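You operate a simulated robot arm through the tools that you are given. There is no shell and no other tool.

Carry out the task below with a simulated robot arm. There is one attempt and no reset: what you move stays moved.

TASK
Layer cereal, then sprinkles, in the small red cup and serve it.
Fine: one portion of each; the cup goes on the narrow tray, the slide ends out. Set down upright: what you pick out.

Only the result counts: the job must be done as asked and must still hold three seconds after the hand-in. Knocking over, shifting, dropping, spilling or breaking anything else fails it.

THE ROBOT
A 7-joint arm with a two-finger gripper, fixed in place. Base frame: the origin is at the foot of the arm, x ahead of it, y to its left, z up; the work surface is at about z = 0. Lengths are in mm, angles in rad, forces in N, time in s.
With the tool pointing down near the work surface it reaches from about 260 to 600 mm from the base axis. Its first joint turns from -2.496 to 2.496 rad. Payload 1.08 kg.
The tool frame sits at the grasp point between the pads (the TCP): z along the fingers, y along the line on which they close. The tips reach 16 mm beyond it. Largest opening 88 mm; the body of the gripper starts 58 mm behind the TCP.
Orientation is that of the tool frame in the base frame, as a unit quaternion [x, y, z, w]. With the fingers straight down and closing along the base's y, the tool's x points along the base's -x, its y along +y and its z along -z.

THE INTERFACE
- The arm moves only by the tool arm_command. Its argument "deltas" is a list of rows, each an object (a shift or turn left out is 0, a gripper value left out holds the last) with "xyz": the shift along the base's x, y, z in units of 25 mm (1.0 is 25 mm), a list of three; "rotation": the turn, a rotation vector about the base's x, y, z in units of 5 degrees (1.0 is 5 degrees), a list of three; "grip": the finger opening in mm, from 0 to 88. In form: [{"xyz": [x, y, z], "rotation": [rx, ry, rz], "grip": grip}, ...]. A call has 1 to 20 rows; each row shifts and turns the commanded pose from where the row before left it. A call with a number of a shift or a turn outside -1 to 1 is refused whole. Each row takes 0.2 s and may step no farther than 50 mm and 0.15 rad from the row before; otherwise, or with a gripper value out of range, the whole call is refused. A pose out of reach is approached as far as the arm can. The call stops where the force on the tool passes 50 N (or 10 N more than at its start, if that is more) or the arm is blocked; 0.2 s more then pass. Each finger halts on what it meets, pressing with about 20 N; the grip force reading is that of the motor and also rises with nothing between the fingers. The clock runs only during rows and for 0.2 s after the last one: add rows that do not move to give the fingers time. It gives the time, the measured TCP pose, the force on the tool (base axes), the opening and the grip force at its end, in the units of the frame above (readings bear some noise), with the torque about the TCP (base axes, N m) and any sound that the robot's microphone picked up.
- Cameras (640 x 400 px; columns grow to the right, rows downward): "scene" is fixed at [396.6, -504.9, 571.9]; the picture's right is [0.99, -0.14, 0.00], its down [-0.07, -0.50, -0.86] and it looks along [0.12, 0.86, -0.50] (base axes); focal length 320 px, centre (320, 200). "wrist" rides on the gripper at [82, -8, -92] in the tool frame; the picture's right is [0.10, 0.99, 0.00], its down [-0.70, 0.07, -0.71] and it looks along [-0.71, 0.07, 0.71] (tool axes); focal length 256 px, centre (320, 200). There is no depth. A picture from a camera that has moved, and an enlarged one, comes with that camera's place and axes in the base frame and with its lens. The place of the scene camera against the robot may be out by one fixed shift of up to 25 mm in any direction.
- snapshot(camera): a new picture of that camera. No time passes.
- enlarge(camera, box): a new picture of the part [left, top, right, bottom] of that camera's present view, enlarged. No time passes.
- sign_off(): hands the job in; it is judged then, once.

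Nothing tells you positions but the pictures and the camera data. Unless the task says otherwise, let go and move clear before handing in.

The tools are called after "Request:" as a command line: name --argument value ..., lists and objects as JSON in quotes. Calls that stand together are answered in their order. arm_command: Moves the arm, as the interface text tells. Its arguments: {"type":"object","properties":{"deltas":{"type":"array"}},"required":["deltas"]} The other tools are called the same way: snapshot (camera) takes a picture; enlarge (camera, box) takes an enlarged picture of a part of a camera's view; sign_off () hands the job in.

At the start:

```text
t: 0.0
tool_pos: [406.0, -13.5, 404.8]
ee_rot: [0.001, 1.0, 0.0, -0.001]
contact_force: [-1.7, -0.7, 0.6]
wrist_torque: [-0.02, -0.01, 0.01]
gripper_width: 88.1
finger_force: 0.1
```

scene: 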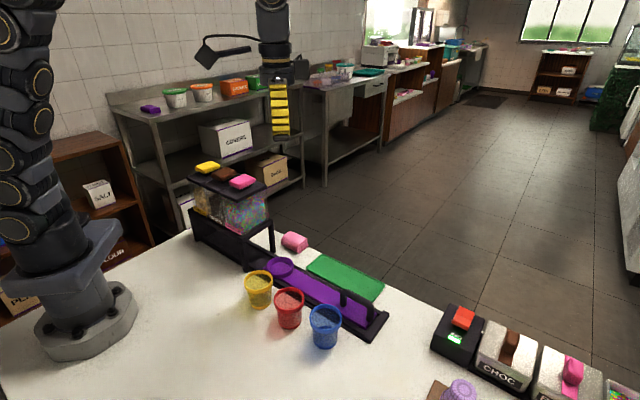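
wrist: 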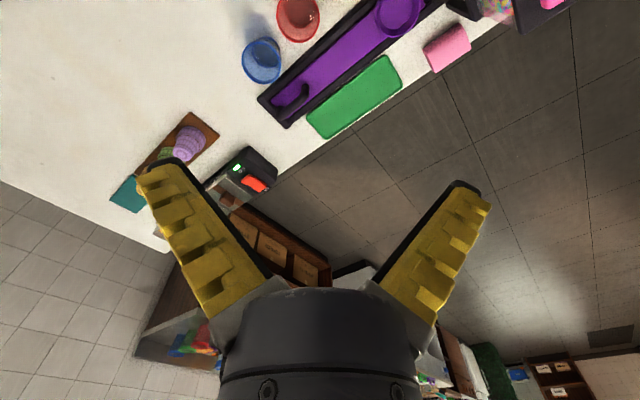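

I see an arm, three cups (yellow, red, blue), a dispenser with coloured levers, a purple slide, a green tray and machines on the right. I'll look closer first.

Request:
enlarge --camera "scene" --box '[170, 140, 410, 360]'

Request:
enlarge --camera "scene" --box '[400, 280, 640, 400]'

Request:
enlarge --camera "wrist" --box '[100, 0, 580, 220]'

Request:
enlarge --camera "scene" --box '[180, 150, 300, 270]'

```text
1.82 times, centred on (290, 250) of scene
camera zoom: at [396.6, -504.9, 571.9], right [0.99, -0.14, 0.0], down [-0.07, -0.5, -0.86], along [0.12, 0.86, -0.5], focal length 582 px, centre (374, 109)
```

zoom: 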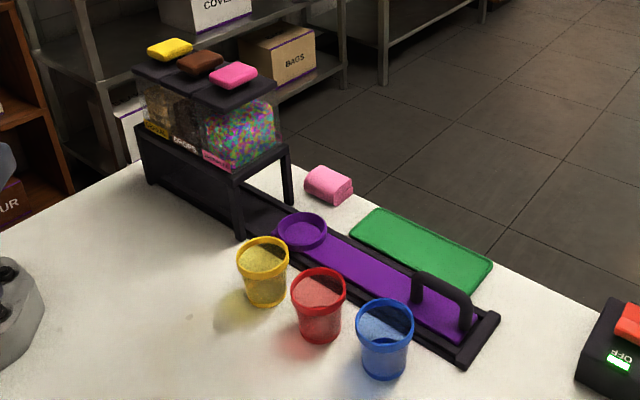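

```text
2.67 times, centred on (520, 340) of scene
camera zoom: at [396.6, -504.9, 571.9], right [0.99, -0.14, 0.0], down [-0.07, -0.5, -0.86], along [0.12, 0.86, -0.5], focal length 853 px, centre (-213, -173)
```

zoom: 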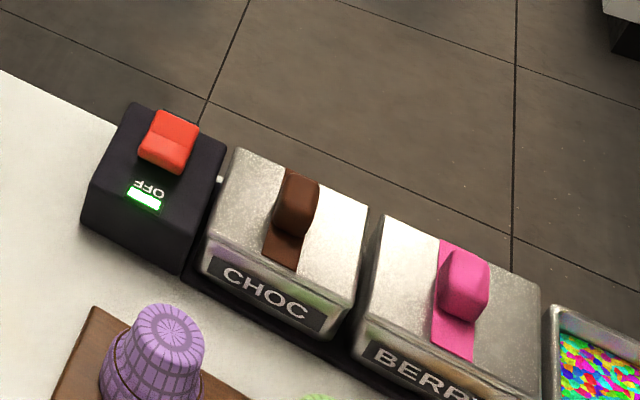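

```text
1.33 times, centred on (340, 110) of wrist
camera zoom: at [324.8, -20.1, 496.9], right [-0.1, 0.99, 0.0], down [0.7, 0.07, 0.71], along [0.71, 0.07, -0.71], focal length 341 px, centre (293, 320)
```

zoom: 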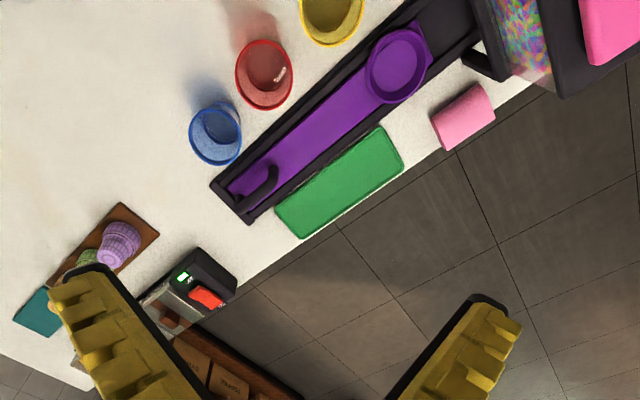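

```text
3.33 times, centred on (240, 210) of scene
camera zoom: at [396.6, -504.9, 571.9], right [0.99, -0.14, 0.0], down [-0.07, -0.5, -0.86], along [0.12, 0.86, -0.5], focal length 1066 px, centre (587, 167)
```

zoom: 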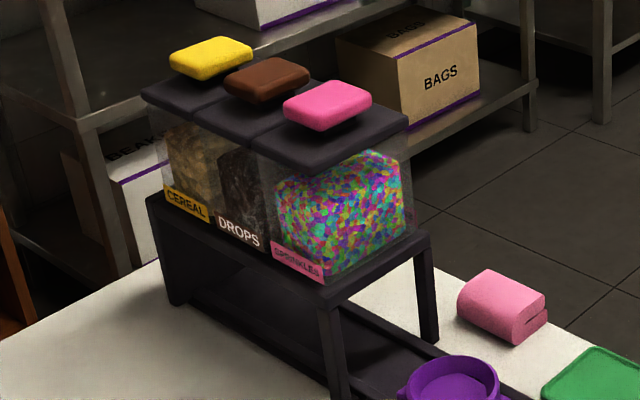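

I take the red cup to be near (402, -43), the slide ring near (383, 101), the slide handle near (533, -47) and the green tray near (530, 69). Next I turn the wrist to check for other trays and cups around the table.

Request:
arm_command --deltas '[{"rotation": [0, 0, -1]}, {"rotation": [0, 0, -1]}, {"rotation": [0, 0, -1]}, {"rotation": [0, 0, -1]}, {"rotation": [0, 0, -1]}, {"rotation": [0, 0, -1]}, {"rotation": [0, 0, -1]}, {"rotation": [0, 0, -1]}, {"rotation": [0, 0, -1]}, {"rotation": [0, 0, -1]}, {"rotation": [0, 0, -1]}, {"rotation": [0, 0, -1]}, {"rotation": [0, 0, -1]}, {"rotation": [0, 0, -1]}]'

Request:
snapshot --camera "wrist"

Request:
snapshot --camera "scene"

```text
t: 3.0
tool_pos: [406.0, -13.2, 405.8]
ee_rot: [0.574, 0.819, -0.001, 0.0]
contact_force: [0.8, 0.3, -0.3]
wrist_torque: [0.01, 0.02, 0.02]
gripper_width: 88.1
finger_force: 0.0
```

```text
taken
camera wrist: at [370.7, 62.1, 497.4], right [0.9, 0.44, 0.0], down [0.31, -0.64, 0.71], along [0.31, -0.64, -0.71], focal length 256 px, centre (320, 200)
```

wrist: 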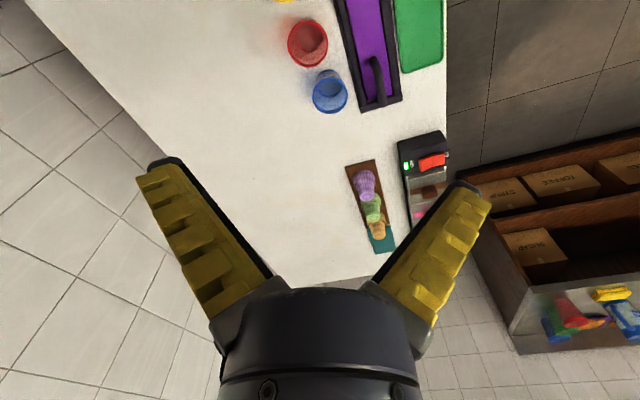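

```text
taken
```

scene: 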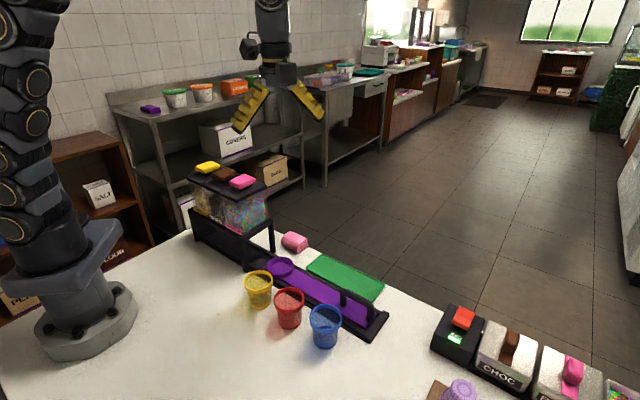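

The table holds the cups, slide, green tray, a wooden cone board and the switched machines. I'll enlarge the far end to judge the teal item.

Request:
enlarge --camera "wrist" --box '[320, 110, 480, 270]'

Request:
enlarge --camera "wrist" --box '[260, 0, 460, 130]'

Request:
arm_command --deltas '[{"rotation": [0, 0, 1]}, {"rotation": [0, 0, 1]}, {"rotation": [0, 0, 1]}, {"rotation": [0, 0, 1]}, {"rotation": [0, 0, 1]}, {"rotation": [0, 0, 1]}, {"rotation": [0, 0, 1]}, {"rotation": [0, 0, 1]}, {"rotation": [0, 0, 1]}, {"rotation": [0, 0, 1]}, {"rotation": [0, 0, 1]}, {"rotation": [0, 0, 1]}, {"rotation": [0, 0, 1]}, {"rotation": [0, 0, 1]}, {"rotation": [0, 0, 1]}, {"rotation": [0, 0, 1]}, {"rotation": [0, 0, 1]}, {"rotation": [0, 0, 1]}, {"rotation": [0, 0, 1]}, {"rotation": [0, 0, 1]}]'

Request:
snapshot --camera "wrist"

```text
2.50 times, centred on (400, 190) of wrist
camera zoom: at [370.7, 62.1, 497.4], right [0.9, 0.44, 0.0], down [0.31, -0.64, 0.71], along [0.31, -0.64, -0.71], focal length 640 px, centre (120, 225)
```

zoom: 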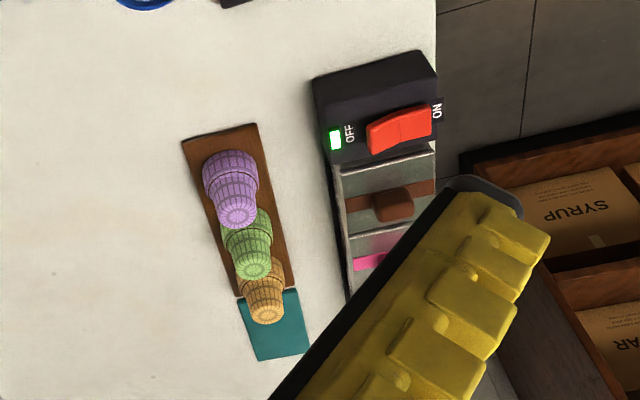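

```text
3.08 times, centred on (360, 65) of wrist
camera zoom: at [370.7, 62.1, 497.4], right [0.9, 0.44, 0.0], down [0.31, -0.64, 0.71], along [0.31, -0.64, -0.71], focal length 788 px, centre (197, 615)
```

zoom: 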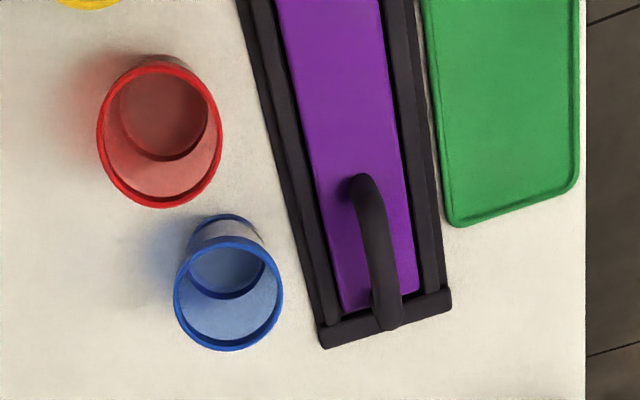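

```text
t: 7.2
tool_pos: [405.0, -12.0, 405.2]
ee_rot: [-0.26, 0.966, 0.0, 0.0]
contact_force: [-0.2, -0.8, -0.2]
wrist_torque: [-0.02, -0.05, -0.01]
gripper_width: 88.0
finger_force: 0.0
```

```text
taken
camera wrist: at [339.7, -59.5, 497.2], right [-0.59, 0.81, 0.0], down [0.57, 0.41, 0.71], along [0.57, 0.42, -0.71], focal length 256 px, centre (320, 200)
```

wrist: 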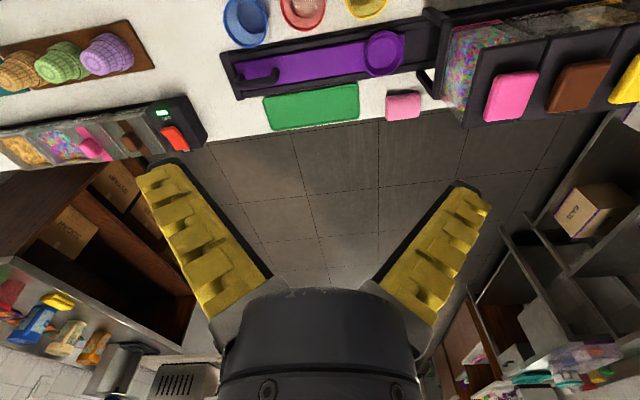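

The far teal mat is beyond reach and the green strip beside the slide looks like the narrow tray. I'll keep turning the wrist to see the dispenser and the left side, which also tests the orientation I want for gripping the handle.

Request:
arm_command --deltas '[{"rotation": [0, 0, 1]}, {"rotation": [0, 0, 1]}, {"rotation": [0, 0, 1]}, {"rotation": [0, 0, 1]}, {"rotation": [0, 0, 1]}, {"rotation": [0, 0, 1]}, {"rotation": [0, 0, 1]}, {"rotation": [0, 0, 1]}, {"rotation": [0, 0, 1]}, {"rotation": [0, 0, 1]}, {"rotation": [0, 0, 1]}, {"rotation": [0, 0, 1]}]'

Request:
snapshot --camera "wrist"

Request:
arm_command --deltas '[{"rotation": [0, 0, 1]}, {"rotation": [0, 0, 1]}, {"rotation": [0, 0, 1]}, {"rotation": [0, 0, 1]}, {"rotation": [0, 0, 1]}, {"rotation": [0, 0, 1]}, {"rotation": [0, 0, 1]}, {"rotation": [0, 0, 1]}, {"rotation": [0, 0, 1]}]'

Request:
snapshot --camera "wrist"

```text
t: 9.8
tool_pos: [406.9, -11.3, 403.7]
ee_rot: [0.708, -0.706, 0.0, 0.0]
contact_force: [-0.1, -0.7, -0.2]
wrist_torque: [0.03, 0.0, 0.03]
gripper_width: 88.1
finger_force: 0.1
```

```text
taken
camera wrist: at [415.2, -93.1, 497.3], right [-0.99, -0.11, 0.0], down [-0.07, 0.7, 0.71], along [-0.07, 0.71, -0.71], focal length 256 px, centre (320, 200)
```

wrist: 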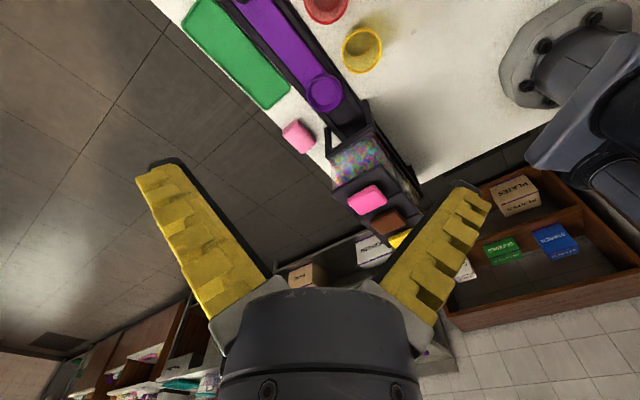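

```text
t: 11.8
tool_pos: [406.8, -13.6, 404.1]
ee_rot: [0.924, -0.383, 0.001, 0.0]
contact_force: [-0.3, -0.4, -0.4]
wrist_torque: [-0.02, 0.0, -0.02]
gripper_width: 88.4
finger_force: 0.1
```

```text
taken
camera wrist: at [470.8, -63.7, 497.0], right [-0.63, -0.78, 0.0], down [-0.55, 0.44, 0.71], along [-0.55, 0.45, -0.7], focal length 256 px, centre (320, 200)
```

wrist: 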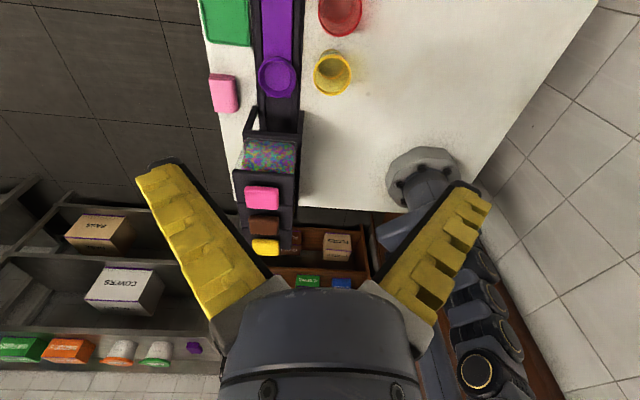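

This orientation (camera outward along the track) works. Now I take close-ups here to measure cups, ring and hopper, then a second viewpoint for triangulation.

Request:
enlarge --camera "wrist" --box '[190, 0, 390, 125]'

Request:
enlarge --camera "wrist" --box '[190, 90, 350, 270]'

Request:
arm_command --deltas '[{"xyz": [0.9, -0.9, 0]}, {"xyz": [0.9, -0.9, 0]}, {"xyz": [0.9, -0.9, 0]}, {"xyz": [0.9, -0.9, 0]}, {"xyz": [0, 0, 0]}]'

Request:
snapshot --camera "wrist"

Request:
enlarge --camera "wrist" --box '[190, 0, 390, 125]'

Request:
enlarge --camera "wrist" --box '[190, 90, 390, 250]'

```text
3.20 times, centred on (290, 62) of wrist
camera zoom: at [470.8, -63.7, 497.0], right [-0.63, -0.78, 0.0], down [-0.55, 0.44, 0.71], along [-0.55, 0.45, -0.7], focal length 819 px, centre (416, 640)
```

zoom: 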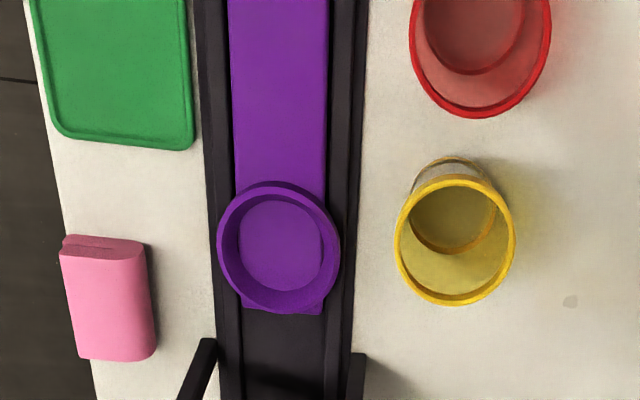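

```text
2.22 times, centred on (270, 180) of wrist
camera zoom: at [470.8, -63.7, 497.0], right [-0.63, -0.78, 0.0], down [-0.55, 0.44, 0.71], along [-0.55, 0.45, -0.7], focal length 569 px, centre (431, 244)
```

zoom: 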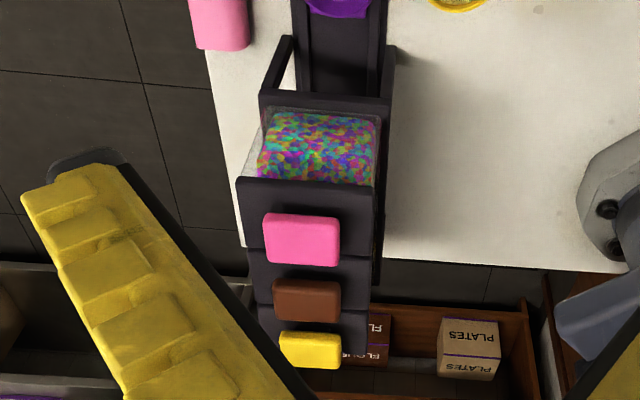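

```text
t: 13.0
tool_pos: [489.1, -94.8, 404.1]
ee_rot: [0.924, -0.383, 0.0, 0.0]
contact_force: [-0.1, 0.3, 0.1]
wrist_torque: [0.01, 0.0, 0.01]
gripper_width: 88.1
finger_force: 0.2
out of reach, approached as far as the arm can: row 4
```

```text
taken
camera wrist: at [553.1, -145.8, 497.0], right [-0.63, -0.78, 0.0], down [-0.55, 0.44, 0.71], along [-0.55, 0.45, -0.7], focal length 256 px, centre (320, 200)
```

wrist: 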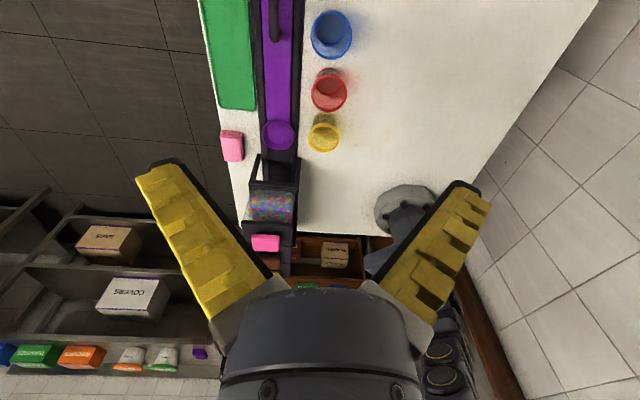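

```text
3.20 times, centred on (290, 62) of wrist
camera zoom: at [553.1, -145.8, 497.0], right [-0.63, -0.78, 0.0], down [-0.55, 0.44, 0.71], along [-0.55, 0.45, -0.7], focal length 819 px, centre (416, 640)
```

zoom: 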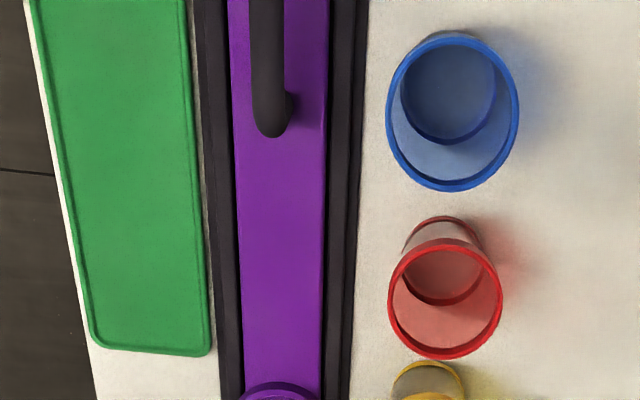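

```text
2.50 times, centred on (290, 170) of wrist
camera zoom: at [553.1, -145.8, 497.0], right [-0.63, -0.78, 0.0], down [-0.55, 0.44, 0.71], along [-0.55, 0.45, -0.7], focal length 640 px, centre (395, 275)
```

zoom: 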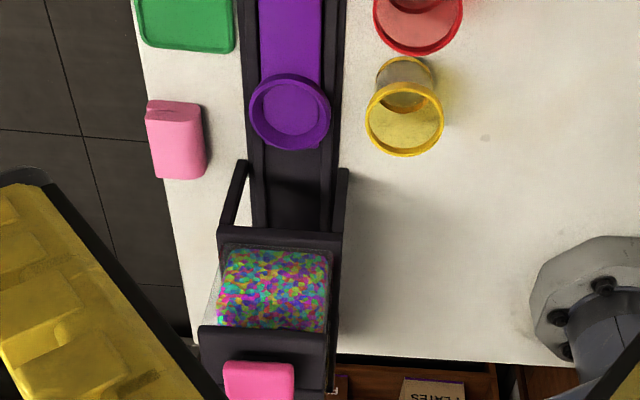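

The cups are equal in size, about 61 mm wide at the rim and 59 mm tall; the red one is near (403, -44), the ring near (390, 102), and the track runs at 45°. I'll check the handle and hopper legs more closely from lower down.

Request:
enlarge --camera "wrist" --box '[230, 0, 330, 62]'

Request:
enlarge --camera "scene" --box '[300, 260, 400, 350]'

Request:
enlarge --camera "scene" --box '[180, 190, 310, 300]'

```text
6.40 times, centred on (280, 31) of wrist
camera zoom: at [553.1, -145.8, 497.0], right [-0.63, -0.78, 0.0], down [-0.55, 0.44, 0.71], along [-0.55, 0.45, -0.7], focal length 1638 px, centre (576, 1282)
```

zoom: 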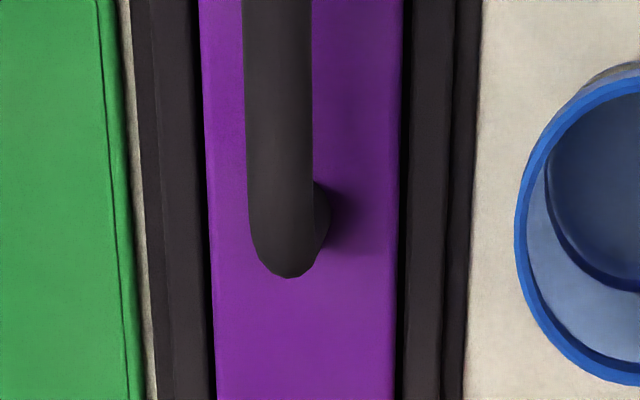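

```text
4.44 times, centred on (350, 305) of scene
camera zoom: at [396.6, -504.9, 571.9], right [0.99, -0.14, 0.0], down [-0.07, -0.5, -0.86], along [0.12, 0.86, -0.5], focal length 1422 px, centre (187, -267)
```

zoom: 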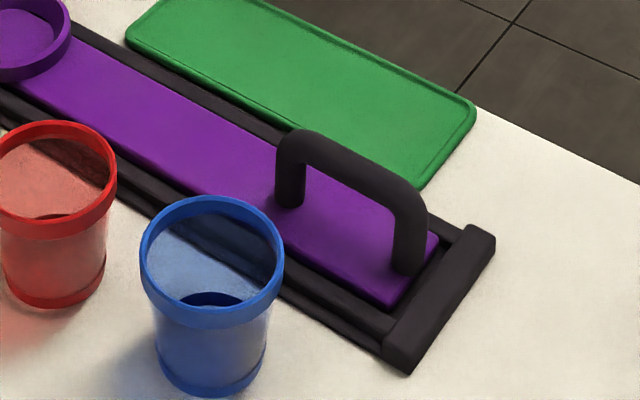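

```text
3.64 times, centred on (245, 245) of scene
camera zoom: at [396.6, -504.9, 571.9], right [0.99, -0.14, 0.0], down [-0.07, -0.5, -0.86], along [0.12, 0.86, -0.5], focal length 1163 px, centre (593, 36)
```

zoom: 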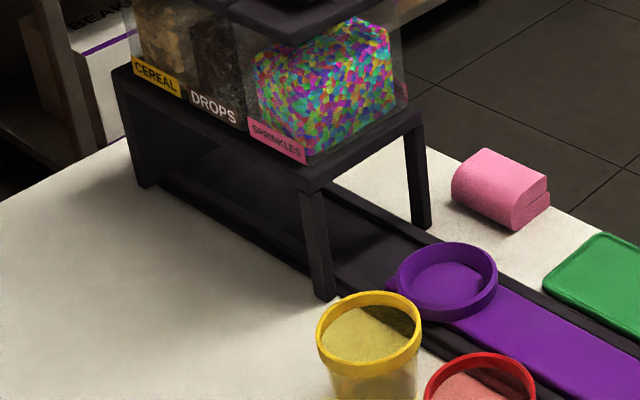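

The handle bar is about 16 mm thick at z≈42, aligned with the track, and the hopper buttons sit at roughly z 235–250. I now move above the red cup with the fingers closing across the track, and look again before descending.

Request:
arm_command --deltas '[{"xyz": [-0.49, 0.293, -0.88], "grip": 80}, {"xyz": [-0.49, 0.293, -0.88]}, {"xyz": [-0.49, 0.293, -0.88]}, {"xyz": [-0.49, 0.293, -0.88]}, {"xyz": [-0.49, 0.293, -0.88]}, {"xyz": [-0.49, 0.293, -0.88]}, {"xyz": [-0.49, 0.293, -0.88]}, {"xyz": [0, 0, 0]}]'

Request:
snapshot --camera "wrist"

Request:
snapshot --camera "scene"

```text
t: 14.8
tool_pos: [402.6, -44.3, 250.6]
ee_rot: [0.924, -0.381, 0.0, 0.001]
contact_force: [-0.3, -0.5, 0.1]
wrist_torque: [0.0, -0.01, -0.01]
gripper_width: 81.8
finger_force: 0.8
```

```text
taken
camera wrist: at [467.0, -94.3, 342.5], right [-0.63, -0.78, 0.0], down [-0.55, 0.44, 0.71], along [-0.55, 0.45, -0.71], focal length 256 px, centre (320, 200)
```

wrist: 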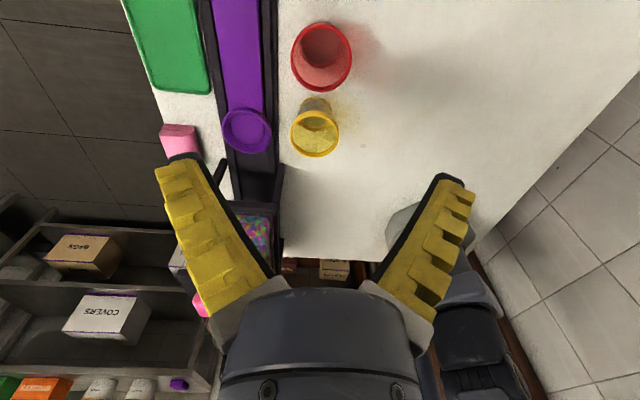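

```text
taken
```

scene: 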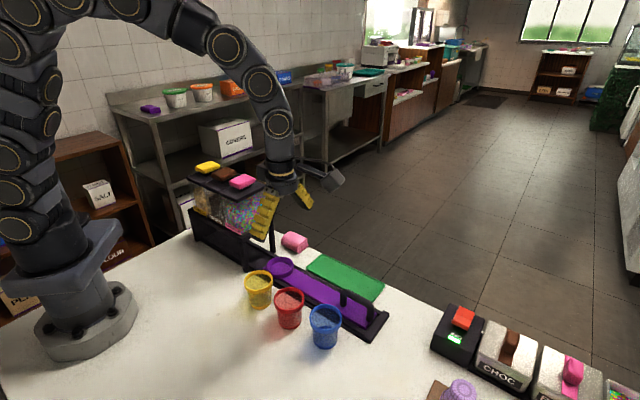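

The measured pose matches the target above the red cup. One more close look to refine the cup's centre.

Request:
enlarge --camera "wrist" --box '[220, 0, 380, 100]'

Request:
enlarge --camera "scene" --box '[240, 250, 360, 360]'

```text
4.00 times, centred on (300, 50) of wrist
camera zoom: at [467.0, -94.3, 342.5], right [-0.63, -0.78, 0.0], down [-0.55, 0.44, 0.71], along [-0.55, 0.45, -0.71], focal length 1024 px, centre (400, 800)
```

zoom: 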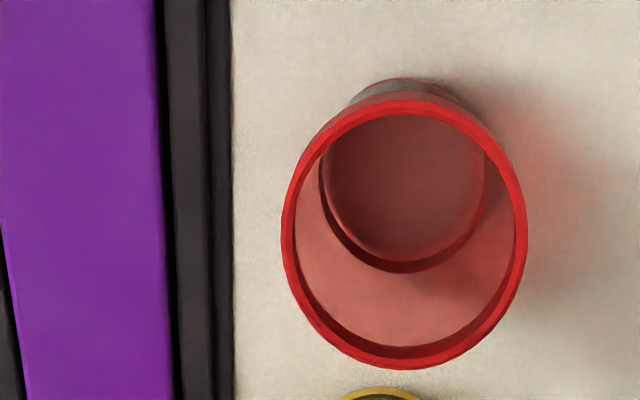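

```text
3.64 times, centred on (300, 305) of scene
camera zoom: at [396.6, -504.9, 571.9], right [0.99, -0.14, 0.0], down [-0.07, -0.5, -0.86], along [0.12, 0.86, -0.5], focal length 1163 px, centre (393, -182)
```

zoom: 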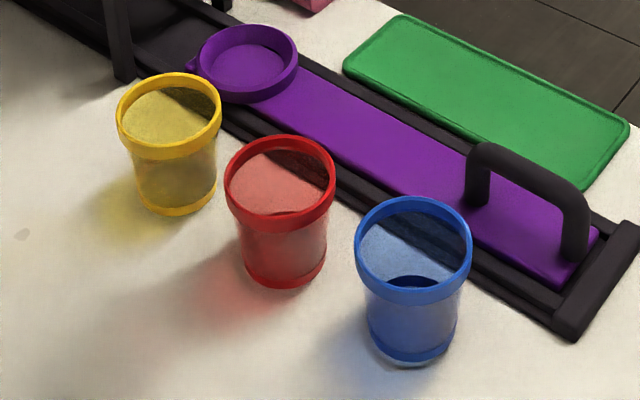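

The red cup centre refines to about (401.5, -42), rim at z≈60. I descend straddling it with 80 mm opening, stopping at z≈50 before closing.

Request:
arm_command --deltas '[{"xyz": [-0.05, 0.07, -0.9]}, {"xyz": [0, 0, -0.9]}, {"xyz": [0, 0, -0.9]}, {"xyz": [0, 0, -0.9]}, {"xyz": [0, 0, -0.9]}, {"xyz": [0, 0, -0.9]}, {"xyz": [0, 0, -0.9]}, {"xyz": [0, 0, -0.9]}, {"xyz": [0, 0, -0.4]}, {"xyz": [0, 0, -0.4]}, {"xyz": [0, 0, 0]}]'

Request:
snapshot --camera "wrist"

Request:
enlarge --camera "scene" --box '[220, 200, 380, 360]'

```text
t: 17.2
tool_pos: [400.6, -39.0, 50.0]
ee_rot: [0.924, -0.382, 0.0, -0.001]
contact_force: [0.2, 0.0, 0.5]
wrist_torque: [-0.03, -0.02, 0.01]
gripper_width: 81.5
finger_force: 1.4
```

```text
taken
camera wrist: at [465.3, -91.1, 143.6], right [-0.63, -0.78, 0.0], down [-0.55, 0.44, 0.71], along [-0.55, 0.45, -0.71], focal length 256 px, centre (320, 200)
```

wrist: 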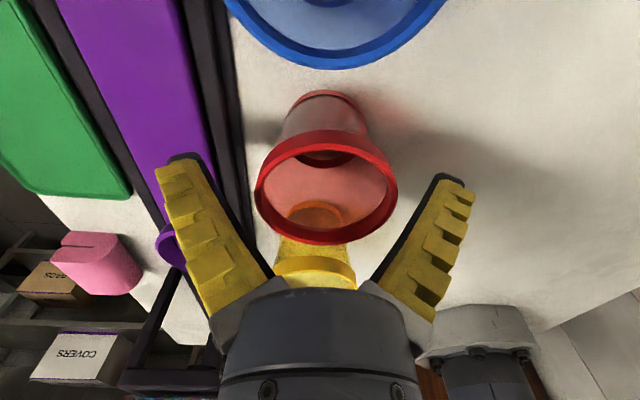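

```text
2.50 times, centred on (300, 280) of scene
camera zoom: at [396.6, -504.9, 571.9], right [0.99, -0.14, 0.0], down [-0.07, -0.5, -0.86], along [0.12, 0.86, -0.5], focal length 800 px, centre (370, 0)
```

zoom: 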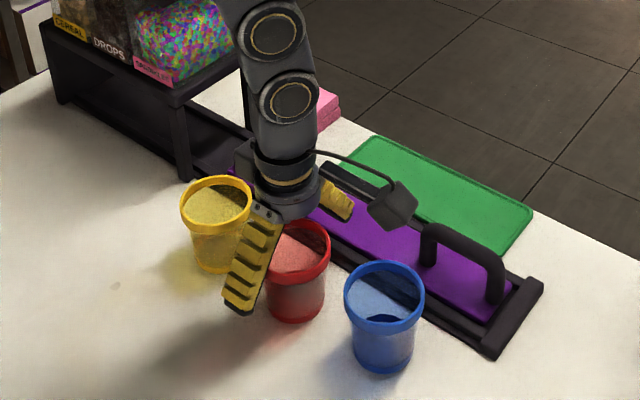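

The fingers straddle the cup, with the TCP about 3 mm off its centre. I nudge by that amount and close.

Request:
arm_command --deltas '[{"xyz": [0, -0.13, 0]}, {"xyz": [0, 0, 0]}, {"grip": 50}, {"grip": 50}, {"grip": 50}, {"grip": 50}]'

Request:
snapshot --camera "wrist"

```text
t: 18.6
tool_pos: [401.8, -43.8, 51.4]
ee_rot: [0.924, -0.383, 0.002, 0.001]
contact_force: [0.8, -0.9, 7.3]
wrist_torque: [0.01, -0.02, -0.01]
gripper_width: 58.0
finger_force: 19.5
```

```text
taken
camera wrist: at [465.8, -95.0, 143.4], right [-0.63, -0.78, 0.0], down [-0.55, 0.44, 0.71], along [-0.55, 0.45, -0.71], focal length 256 px, centre (320, 200)
```

wrist: 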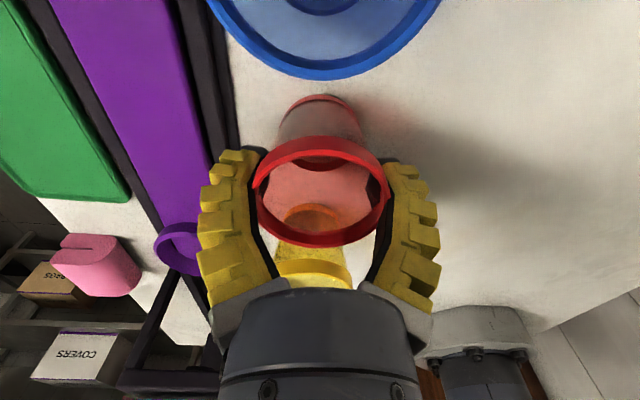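

The fingers hold the cup at 58 mm opening. I lift a little and check that it hangs straight.

Request:
arm_command --deltas '[{"xyz": [0, 0, 0.2]}, {"xyz": [0, 0, 0.4]}, {"xyz": [0, 0, 0.6]}, {"xyz": [0, 0, 0.6]}, {"xyz": [0, 0, 0]}]'

Request:
snapshot --camera "wrist"

Request:
enlarge --camera "scene" --box '[220, 200, 380, 360]'

```text
t: 19.8
tool_pos: [402.4, -44.8, 94.7]
ee_rot: [0.924, -0.382, 0.0, 0.0]
contact_force: [0.6, 0.1, 0.2]
wrist_torque: [0.0, 0.01, 0.0]
gripper_width: 54.3
finger_force: 3.8
```

```text
taken
camera wrist: at [467.1, -95.5, 187.7], right [-0.63, -0.78, 0.0], down [-0.55, 0.44, 0.71], along [-0.55, 0.45, -0.7], focal length 256 px, centre (320, 200)
```

wrist: 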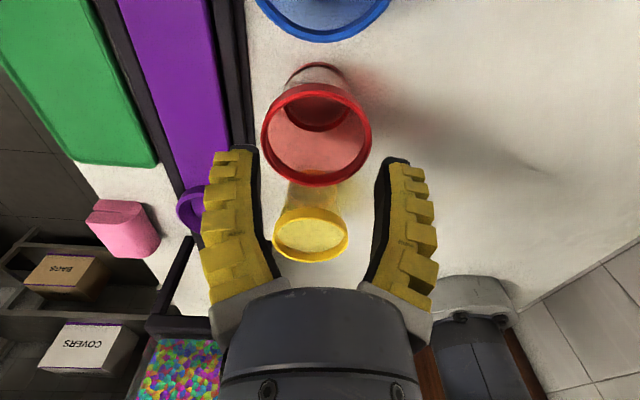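

```text
2.50 times, centred on (300, 280) of scene
camera zoom: at [396.6, -504.9, 571.9], right [0.99, -0.14, 0.0], down [-0.07, -0.5, -0.86], along [0.12, 0.86, -0.5], focal length 800 px, centre (370, 0)
```

zoom: 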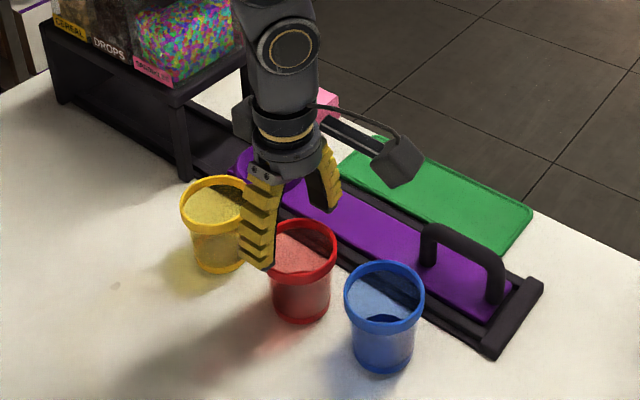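

The grip on the rim slipped off and the cup still stands upright in place. I'll open, go lower so the fingers hold the body beneath the rim band, and try again.

Request:
arm_command --deltas '[{"grip": 82}, {"grip": 82}, {"xyz": [0.03, 0.03, -0.8], "grip": 82}, {"xyz": [0, 0, -0.8]}, {"xyz": [0, 0, -0.5]}, {"xyz": [0, 0, -0.3]}, {"xyz": [0, 0, 0]}]'

Request:
snapshot --camera "wrist"

Request:
enlarge --camera "scene" --box '[220, 200, 380, 360]'

```text
t: 21.4
tool_pos: [402.8, -44.1, 34.9]
ee_rot: [0.924, -0.382, 0.001, 0.0]
contact_force: [-0.3, -0.2, -1.1]
wrist_torque: [-0.02, -0.01, -0.02]
gripper_width: 83.4
finger_force: 0.5
```

```text
taken
camera wrist: at [467.2, -95.5, 128.3], right [-0.63, -0.78, 0.0], down [-0.55, 0.44, 0.71], along [-0.55, 0.45, -0.71], focal length 256 px, centre (320, 200)
```

wrist: 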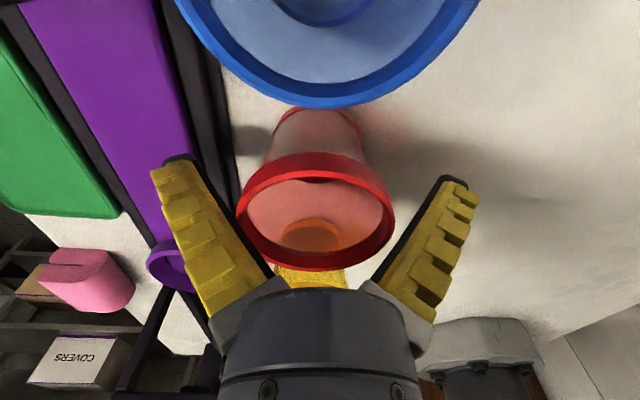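

```text
2.50 times, centred on (300, 280) of scene
camera zoom: at [396.6, -504.9, 571.9], right [0.99, -0.14, 0.0], down [-0.07, -0.5, -0.86], along [0.12, 0.86, -0.5], focal length 800 px, centre (370, 0)
```

zoom: 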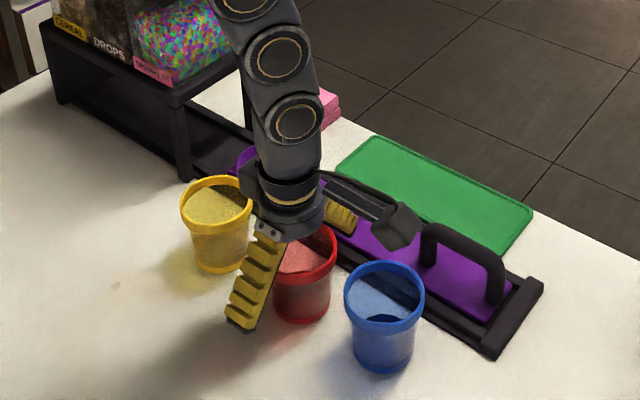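

The fingers swing open in a V shape rather than staying parallel, which explains why the rim was pushed down out of the grip. I'll rise clear and look at how the finger shape changes with the opening before choosing the grasp.

Request:
arm_command --deltas '[{"xyz": [0, 0, 0.8]}, {"xyz": [0, 0, 0.9]}, {"xyz": [0, 0, 0.9]}, {"xyz": [0, 0, 0.9], "grip": 60}, {"grip": 60}, {"grip": 60}]'

Request:
enlarge --camera "wrist" --box '[120, 100, 520, 350]'

Request:
arm_command --deltas '[{"grip": 30}, {"grip": 30}, {"grip": 30}]'

Request:
enlarge --camera "wrist" --box '[120, 100, 520, 350]'

Request:
arm_command --deltas '[{"grip": 0}, {"grip": 0}, {"grip": 0}]'

Request:
enlarge --camera "wrist" --box '[120, 100, 520, 350]'

Request:
enlarge --camera "scene" --box '[220, 200, 380, 360]'

```text
t: 22.8
tool_pos: [402.7, -44.6, 122.8]
ee_rot: [0.924, -0.382, -0.001, 0.0]
contact_force: [0.3, -0.3, 0.3]
wrist_torque: [0.01, 0.0, 0.01]
gripper_width: 64.0
finger_force: 2.8
```

```text
1.60 times, centred on (320, 225) of wrist
camera zoom: at [466.2, -94.8, 215.1], right [-0.63, -0.78, 0.0], down [-0.55, 0.44, 0.71], along [-0.55, 0.45, -0.7], focal length 410 px, centre (320, 160)
```

zoom: 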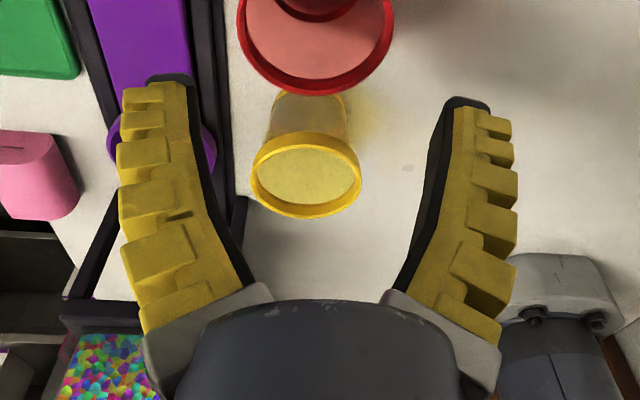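

```text
t: 23.6
tool_pos: [402.0, -43.9, 123.1]
ee_rot: [0.924, -0.383, 0.0, -0.001]
contact_force: [0.5, 1.3, 0.1]
wrist_torque: [0.03, 0.03, 0.01]
gripper_width: 34.8
finger_force: 3.7
```

```text
1.60 times, centred on (320, 225) of wrist
camera zoom: at [466.2, -94.9, 215.0], right [-0.63, -0.78, 0.0], down [-0.55, 0.44, 0.71], along [-0.55, 0.45, -0.71], focal length 410 px, centre (320, 160)
```

zoom: 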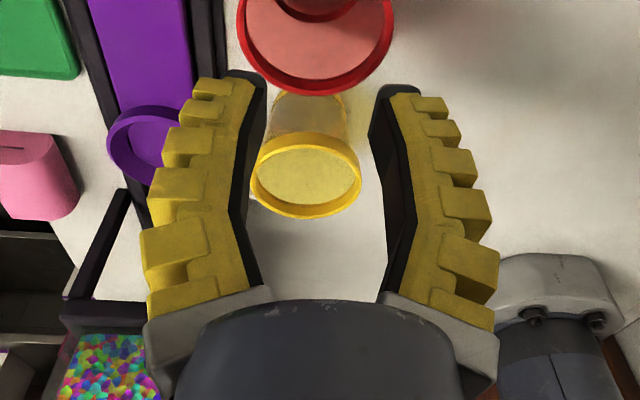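

```text
t: 24.4
tool_pos: [402.3, -43.9, 122.7]
ee_rot: [0.924, -0.383, 0.0, 0.0]
contact_force: [0.8, 0.6, -0.5]
wrist_torque: [0.01, 0.01, 0.01]
gripper_width: 0.1
finger_force: 20.4
```

```text
1.60 times, centred on (320, 225) of wrist
camera zoom: at [466.3, -94.9, 215.0], right [-0.63, -0.78, 0.0], down [-0.55, 0.44, 0.71], along [-0.55, 0.45, -0.71], focal length 410 px, centre (320, 160)
```

zoom: 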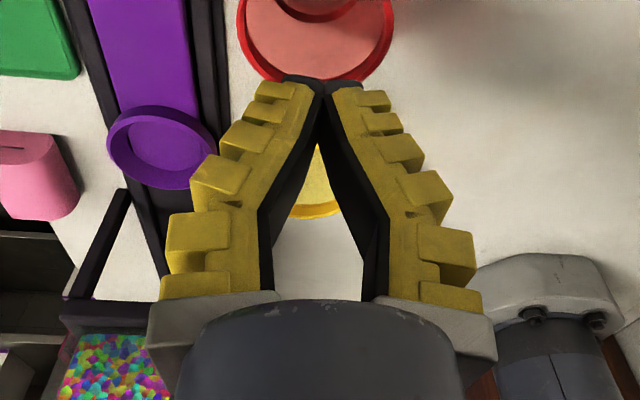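

```text
2.50 times, centred on (300, 280) of scene
camera zoom: at [396.6, -504.9, 571.9], right [0.99, -0.14, 0.0], down [-0.07, -0.5, -0.86], along [0.12, 0.86, -0.5], focal length 800 px, centre (370, 0)
```

zoom: 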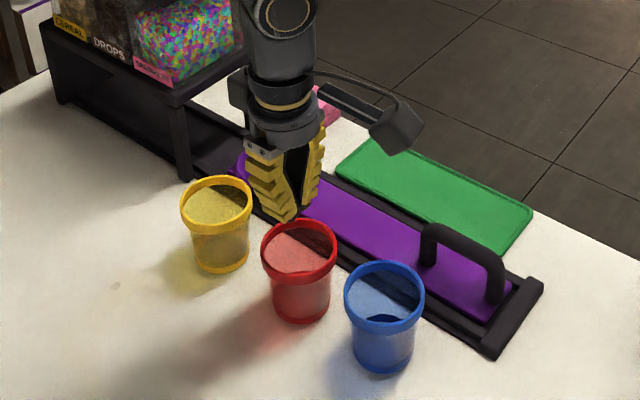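

The fingers are curved: tips close inward at small openings, wider in the middle. A deeper grasp should let the tips close under the rim on the narrower cup body, so I reopen above the cup and descend lower.

Request:
arm_command --deltas '[{"grip": 82}, {"grip": 82}, {"grip": 82}, {"grip": 82}, {"xyz": [0, 0, -0.9], "grip": 82}, {"xyz": [0, 0, -0.9]}, {"xyz": [0, 0, -0.9]}, {"xyz": [0, 0, -0.5]}, {"xyz": [0, 0, -0.4]}, {"xyz": [0, 0, 0]}, {"grip": 60}, {"grip": 45}, {"grip": 40}, {"grip": 40}, {"grip": 40}]'

Request:
snapshot --camera "wrist"

Request:
enlarge --camera "scene" --box '[220, 200, 380, 360]'

```text
t: 27.6
tool_pos: [401.6, -43.9, 33.6]
ee_rot: [0.924, -0.383, 0.001, 0.0]
contact_force: [2.3, 0.4, 9.1]
wrist_torque: [0.08, 0.05, 0.01]
gripper_width: 66.0
finger_force: 20.3
```

```text
taken
camera wrist: at [466.4, -95.5, 125.4], right [-0.63, -0.78, 0.0], down [-0.55, 0.44, 0.71], along [-0.55, 0.45, -0.71], focal length 256 px, centre (320, 200)
```

wrist: 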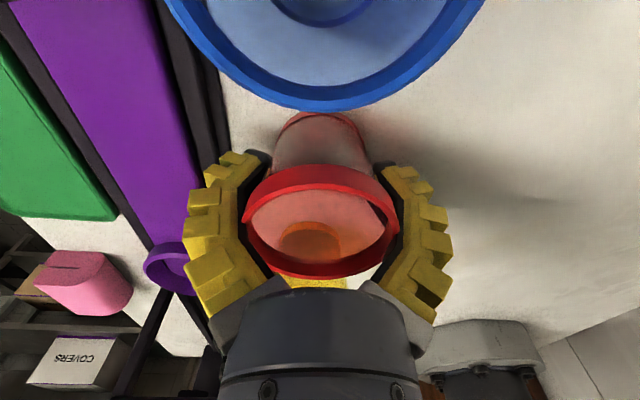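

```text
2.50 times, centred on (300, 280) of scene
camera zoom: at [396.6, -504.9, 571.9], right [0.99, -0.14, 0.0], down [-0.07, -0.5, -0.86], along [0.12, 0.86, -0.5], focal length 800 px, centre (370, 0)
```

zoom: 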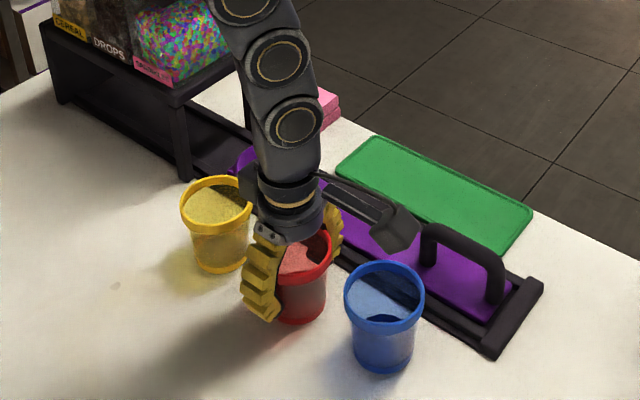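

The fingers now hug the rim at mid-finger. I test with a small lift.

Request:
arm_command --deltas '[{"xyz": [0, 0, 0.15]}, {"xyz": [0, 0, 0.25]}, {"xyz": [0, 0, 0.2]}, {"xyz": [0, 0, 0]}]'

Request:
snapshot --camera "wrist"

Request:
enlarge --camera "scene" --box '[220, 200, 380, 360]'

```text
t: 28.6
tool_pos: [401.8, -43.6, 47.0]
ee_rot: [0.924, -0.383, 0.0, 0.001]
contact_force: [0.0, -0.4, -0.1]
wrist_torque: [0.03, 0.06, -0.02]
gripper_width: 65.4
finger_force: 19.8
```

```text
taken
camera wrist: at [466.9, -95.2, 139.6], right [-0.63, -0.78, 0.0], down [-0.55, 0.44, 0.71], along [-0.55, 0.45, -0.7], focal length 256 px, centre (320, 200)
```

wrist: 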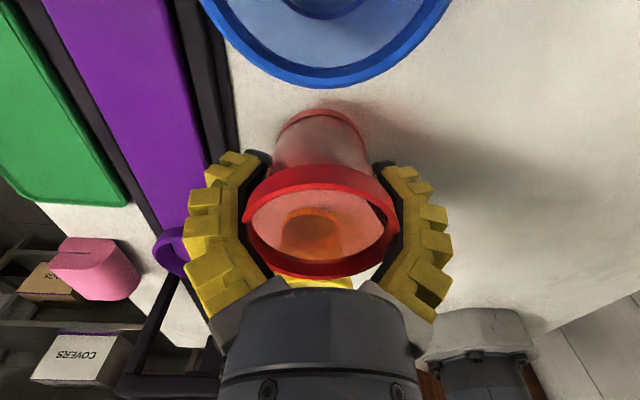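

```text
2.50 times, centred on (300, 280) of scene
camera zoom: at [396.6, -504.9, 571.9], right [0.99, -0.14, 0.0], down [-0.07, -0.5, -0.86], along [0.12, 0.86, -0.5], focal length 800 px, centre (370, 0)
```

zoom: 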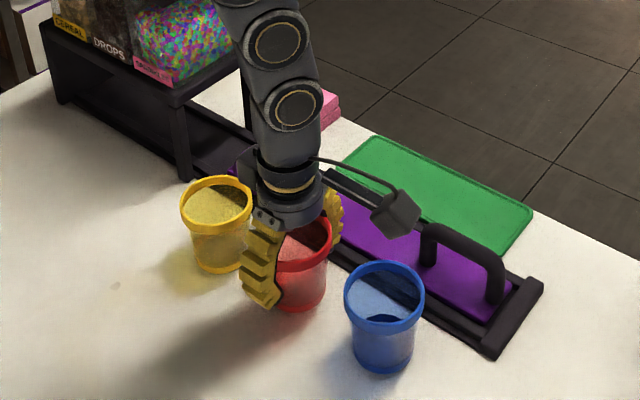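

The cup came up cleanly with the gripper, base about 34 mm below the TCP. I lift it high, cross over the track and then travel along it to above the ring, staying clear of the yellow cup.

Request:
arm_command --deltas '[{"xyz": [0, 0, 0.5]}, {"xyz": [0, 0, 0.7]}, {"xyz": [0, 0, 0.8]}, {"xyz": [0, 0, 0.8]}, {"xyz": [0.3, 0.3, 0]}, {"xyz": [0.5, 0.5, 0]}, {"xyz": [0.6, 0.6, 0]}, {"xyz": [0.6, 0.6, 0]}, {"xyz": [0.4, 0.4, 0]}, {"xyz": [0.22, 0.22, 0]}, {"xyz": [0, 0, 0]}]'

Request:
snapshot --camera "wrist"

Request:
enlarge --camera "scene" --box '[220, 200, 380, 360]'

```text
t: 31.0
tool_pos: [468.2, 20.4, 117.3]
ee_rot: [0.924, -0.382, 0.0, -0.001]
contact_force: [0.2, 0.8, 0.4]
wrist_torque: [-0.02, 0.01, 0.03]
gripper_width: 65.0
finger_force: 19.9
```

```text
taken
camera wrist: at [532.3, -30.2, 211.4], right [-0.63, -0.78, 0.0], down [-0.55, 0.44, 0.71], along [-0.55, 0.45, -0.7], focal length 256 px, centre (320, 200)
```

wrist: 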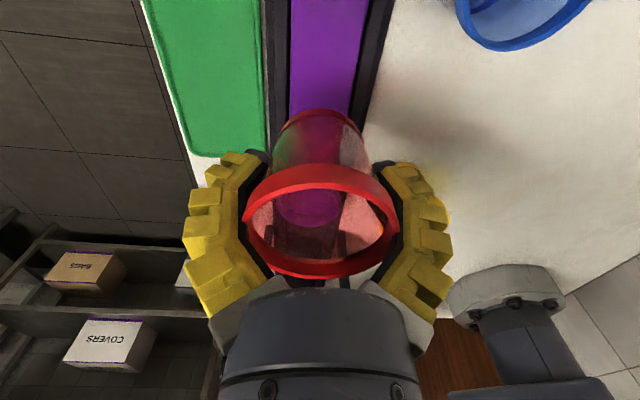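

```text
2.50 times, centred on (300, 280) of scene
camera zoom: at [396.6, -504.9, 571.9], right [0.99, -0.14, 0.0], down [-0.07, -0.5, -0.86], along [0.12, 0.86, -0.5], focal length 800 px, centre (370, 0)
```

zoom: 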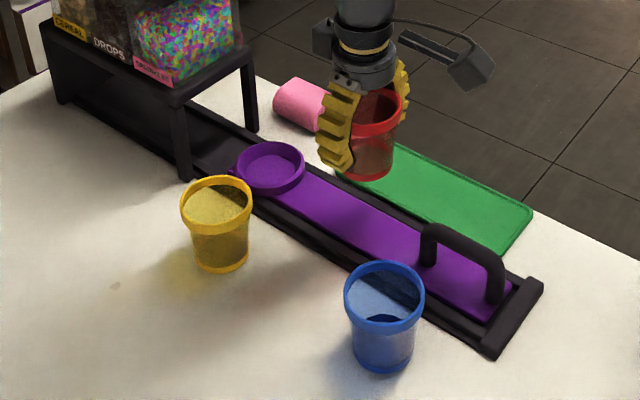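

The cup is well held over the slide (p ≈ 347, same as the ring). I travel inward along the track to be above the ring, staying high.

Request:
arm_command --deltas '[{"xyz": [-0.5, 0.5, 0]}, {"xyz": [-0.7, 0.7, 0]}, {"xyz": [-0.7, 0.7, 0]}, {"xyz": [-0.6, 0.6, 0]}, {"xyz": [-0.4, 0.4, 0]}, {"xyz": [-0.27, 0.27, 0]}, {"xyz": [0, 0, 0]}]'

Request:
snapshot --camera "wrist"

Request:
enlarge --camera "wrist" --box '[200, 60, 440, 300]'

Request:
enlarge --camera "scene" --box '[200, 180, 340, 320]'

```text
t: 32.6
tool_pos: [389.6, 100.4, 118.5]
ee_rot: [0.924, -0.383, 0.0, 0.0]
contact_force: [1.4, 0.6, -0.4]
wrist_torque: [-0.05, 0.02, 0.02]
gripper_width: 64.3
finger_force: 20.3
```

```text
taken
camera wrist: at [453.6, 49.7, 210.3], right [-0.63, -0.78, 0.0], down [-0.55, 0.44, 0.71], along [-0.55, 0.45, -0.71], focal length 256 px, centre (320, 200)
```

wrist: 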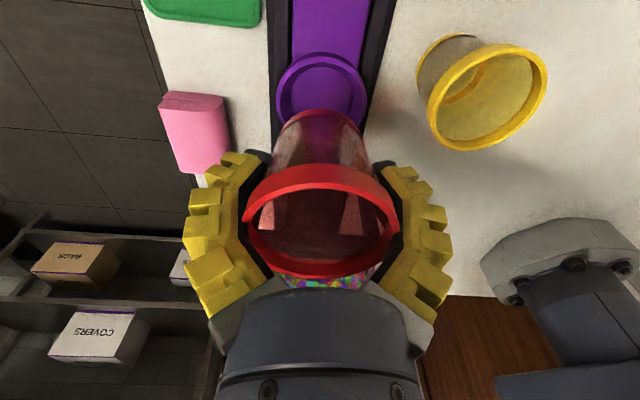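

```text
1.67 times, centred on (320, 180) of wrist
camera zoom: at [453.6, 49.7, 210.3], right [-0.63, -0.78, 0.0], down [-0.55, 0.44, 0.71], along [-0.55, 0.45, -0.71], focal length 427 px, centre (320, 233)
```

zoom: 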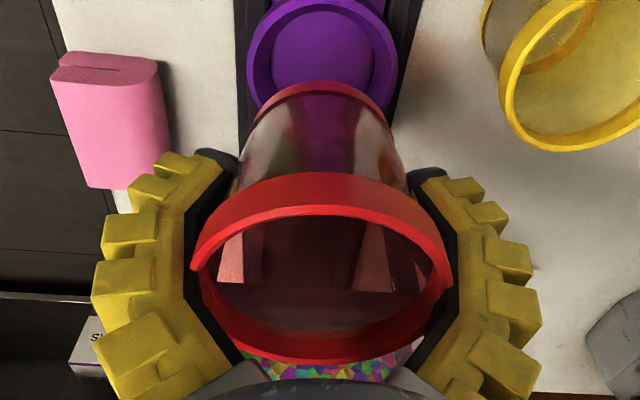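

```text
2.86 times, centred on (270, 250) of scene
camera zoom: at [396.6, -504.9, 571.9], right [0.99, -0.14, 0.0], down [-0.07, -0.5, -0.86], along [0.12, 0.86, -0.5], focal length 914 px, centre (463, 57)
```

zoom: 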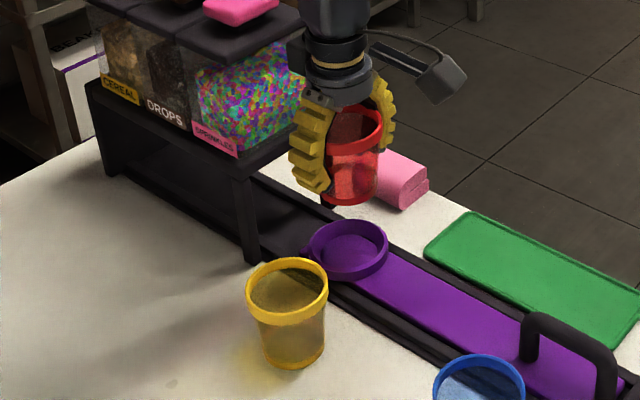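

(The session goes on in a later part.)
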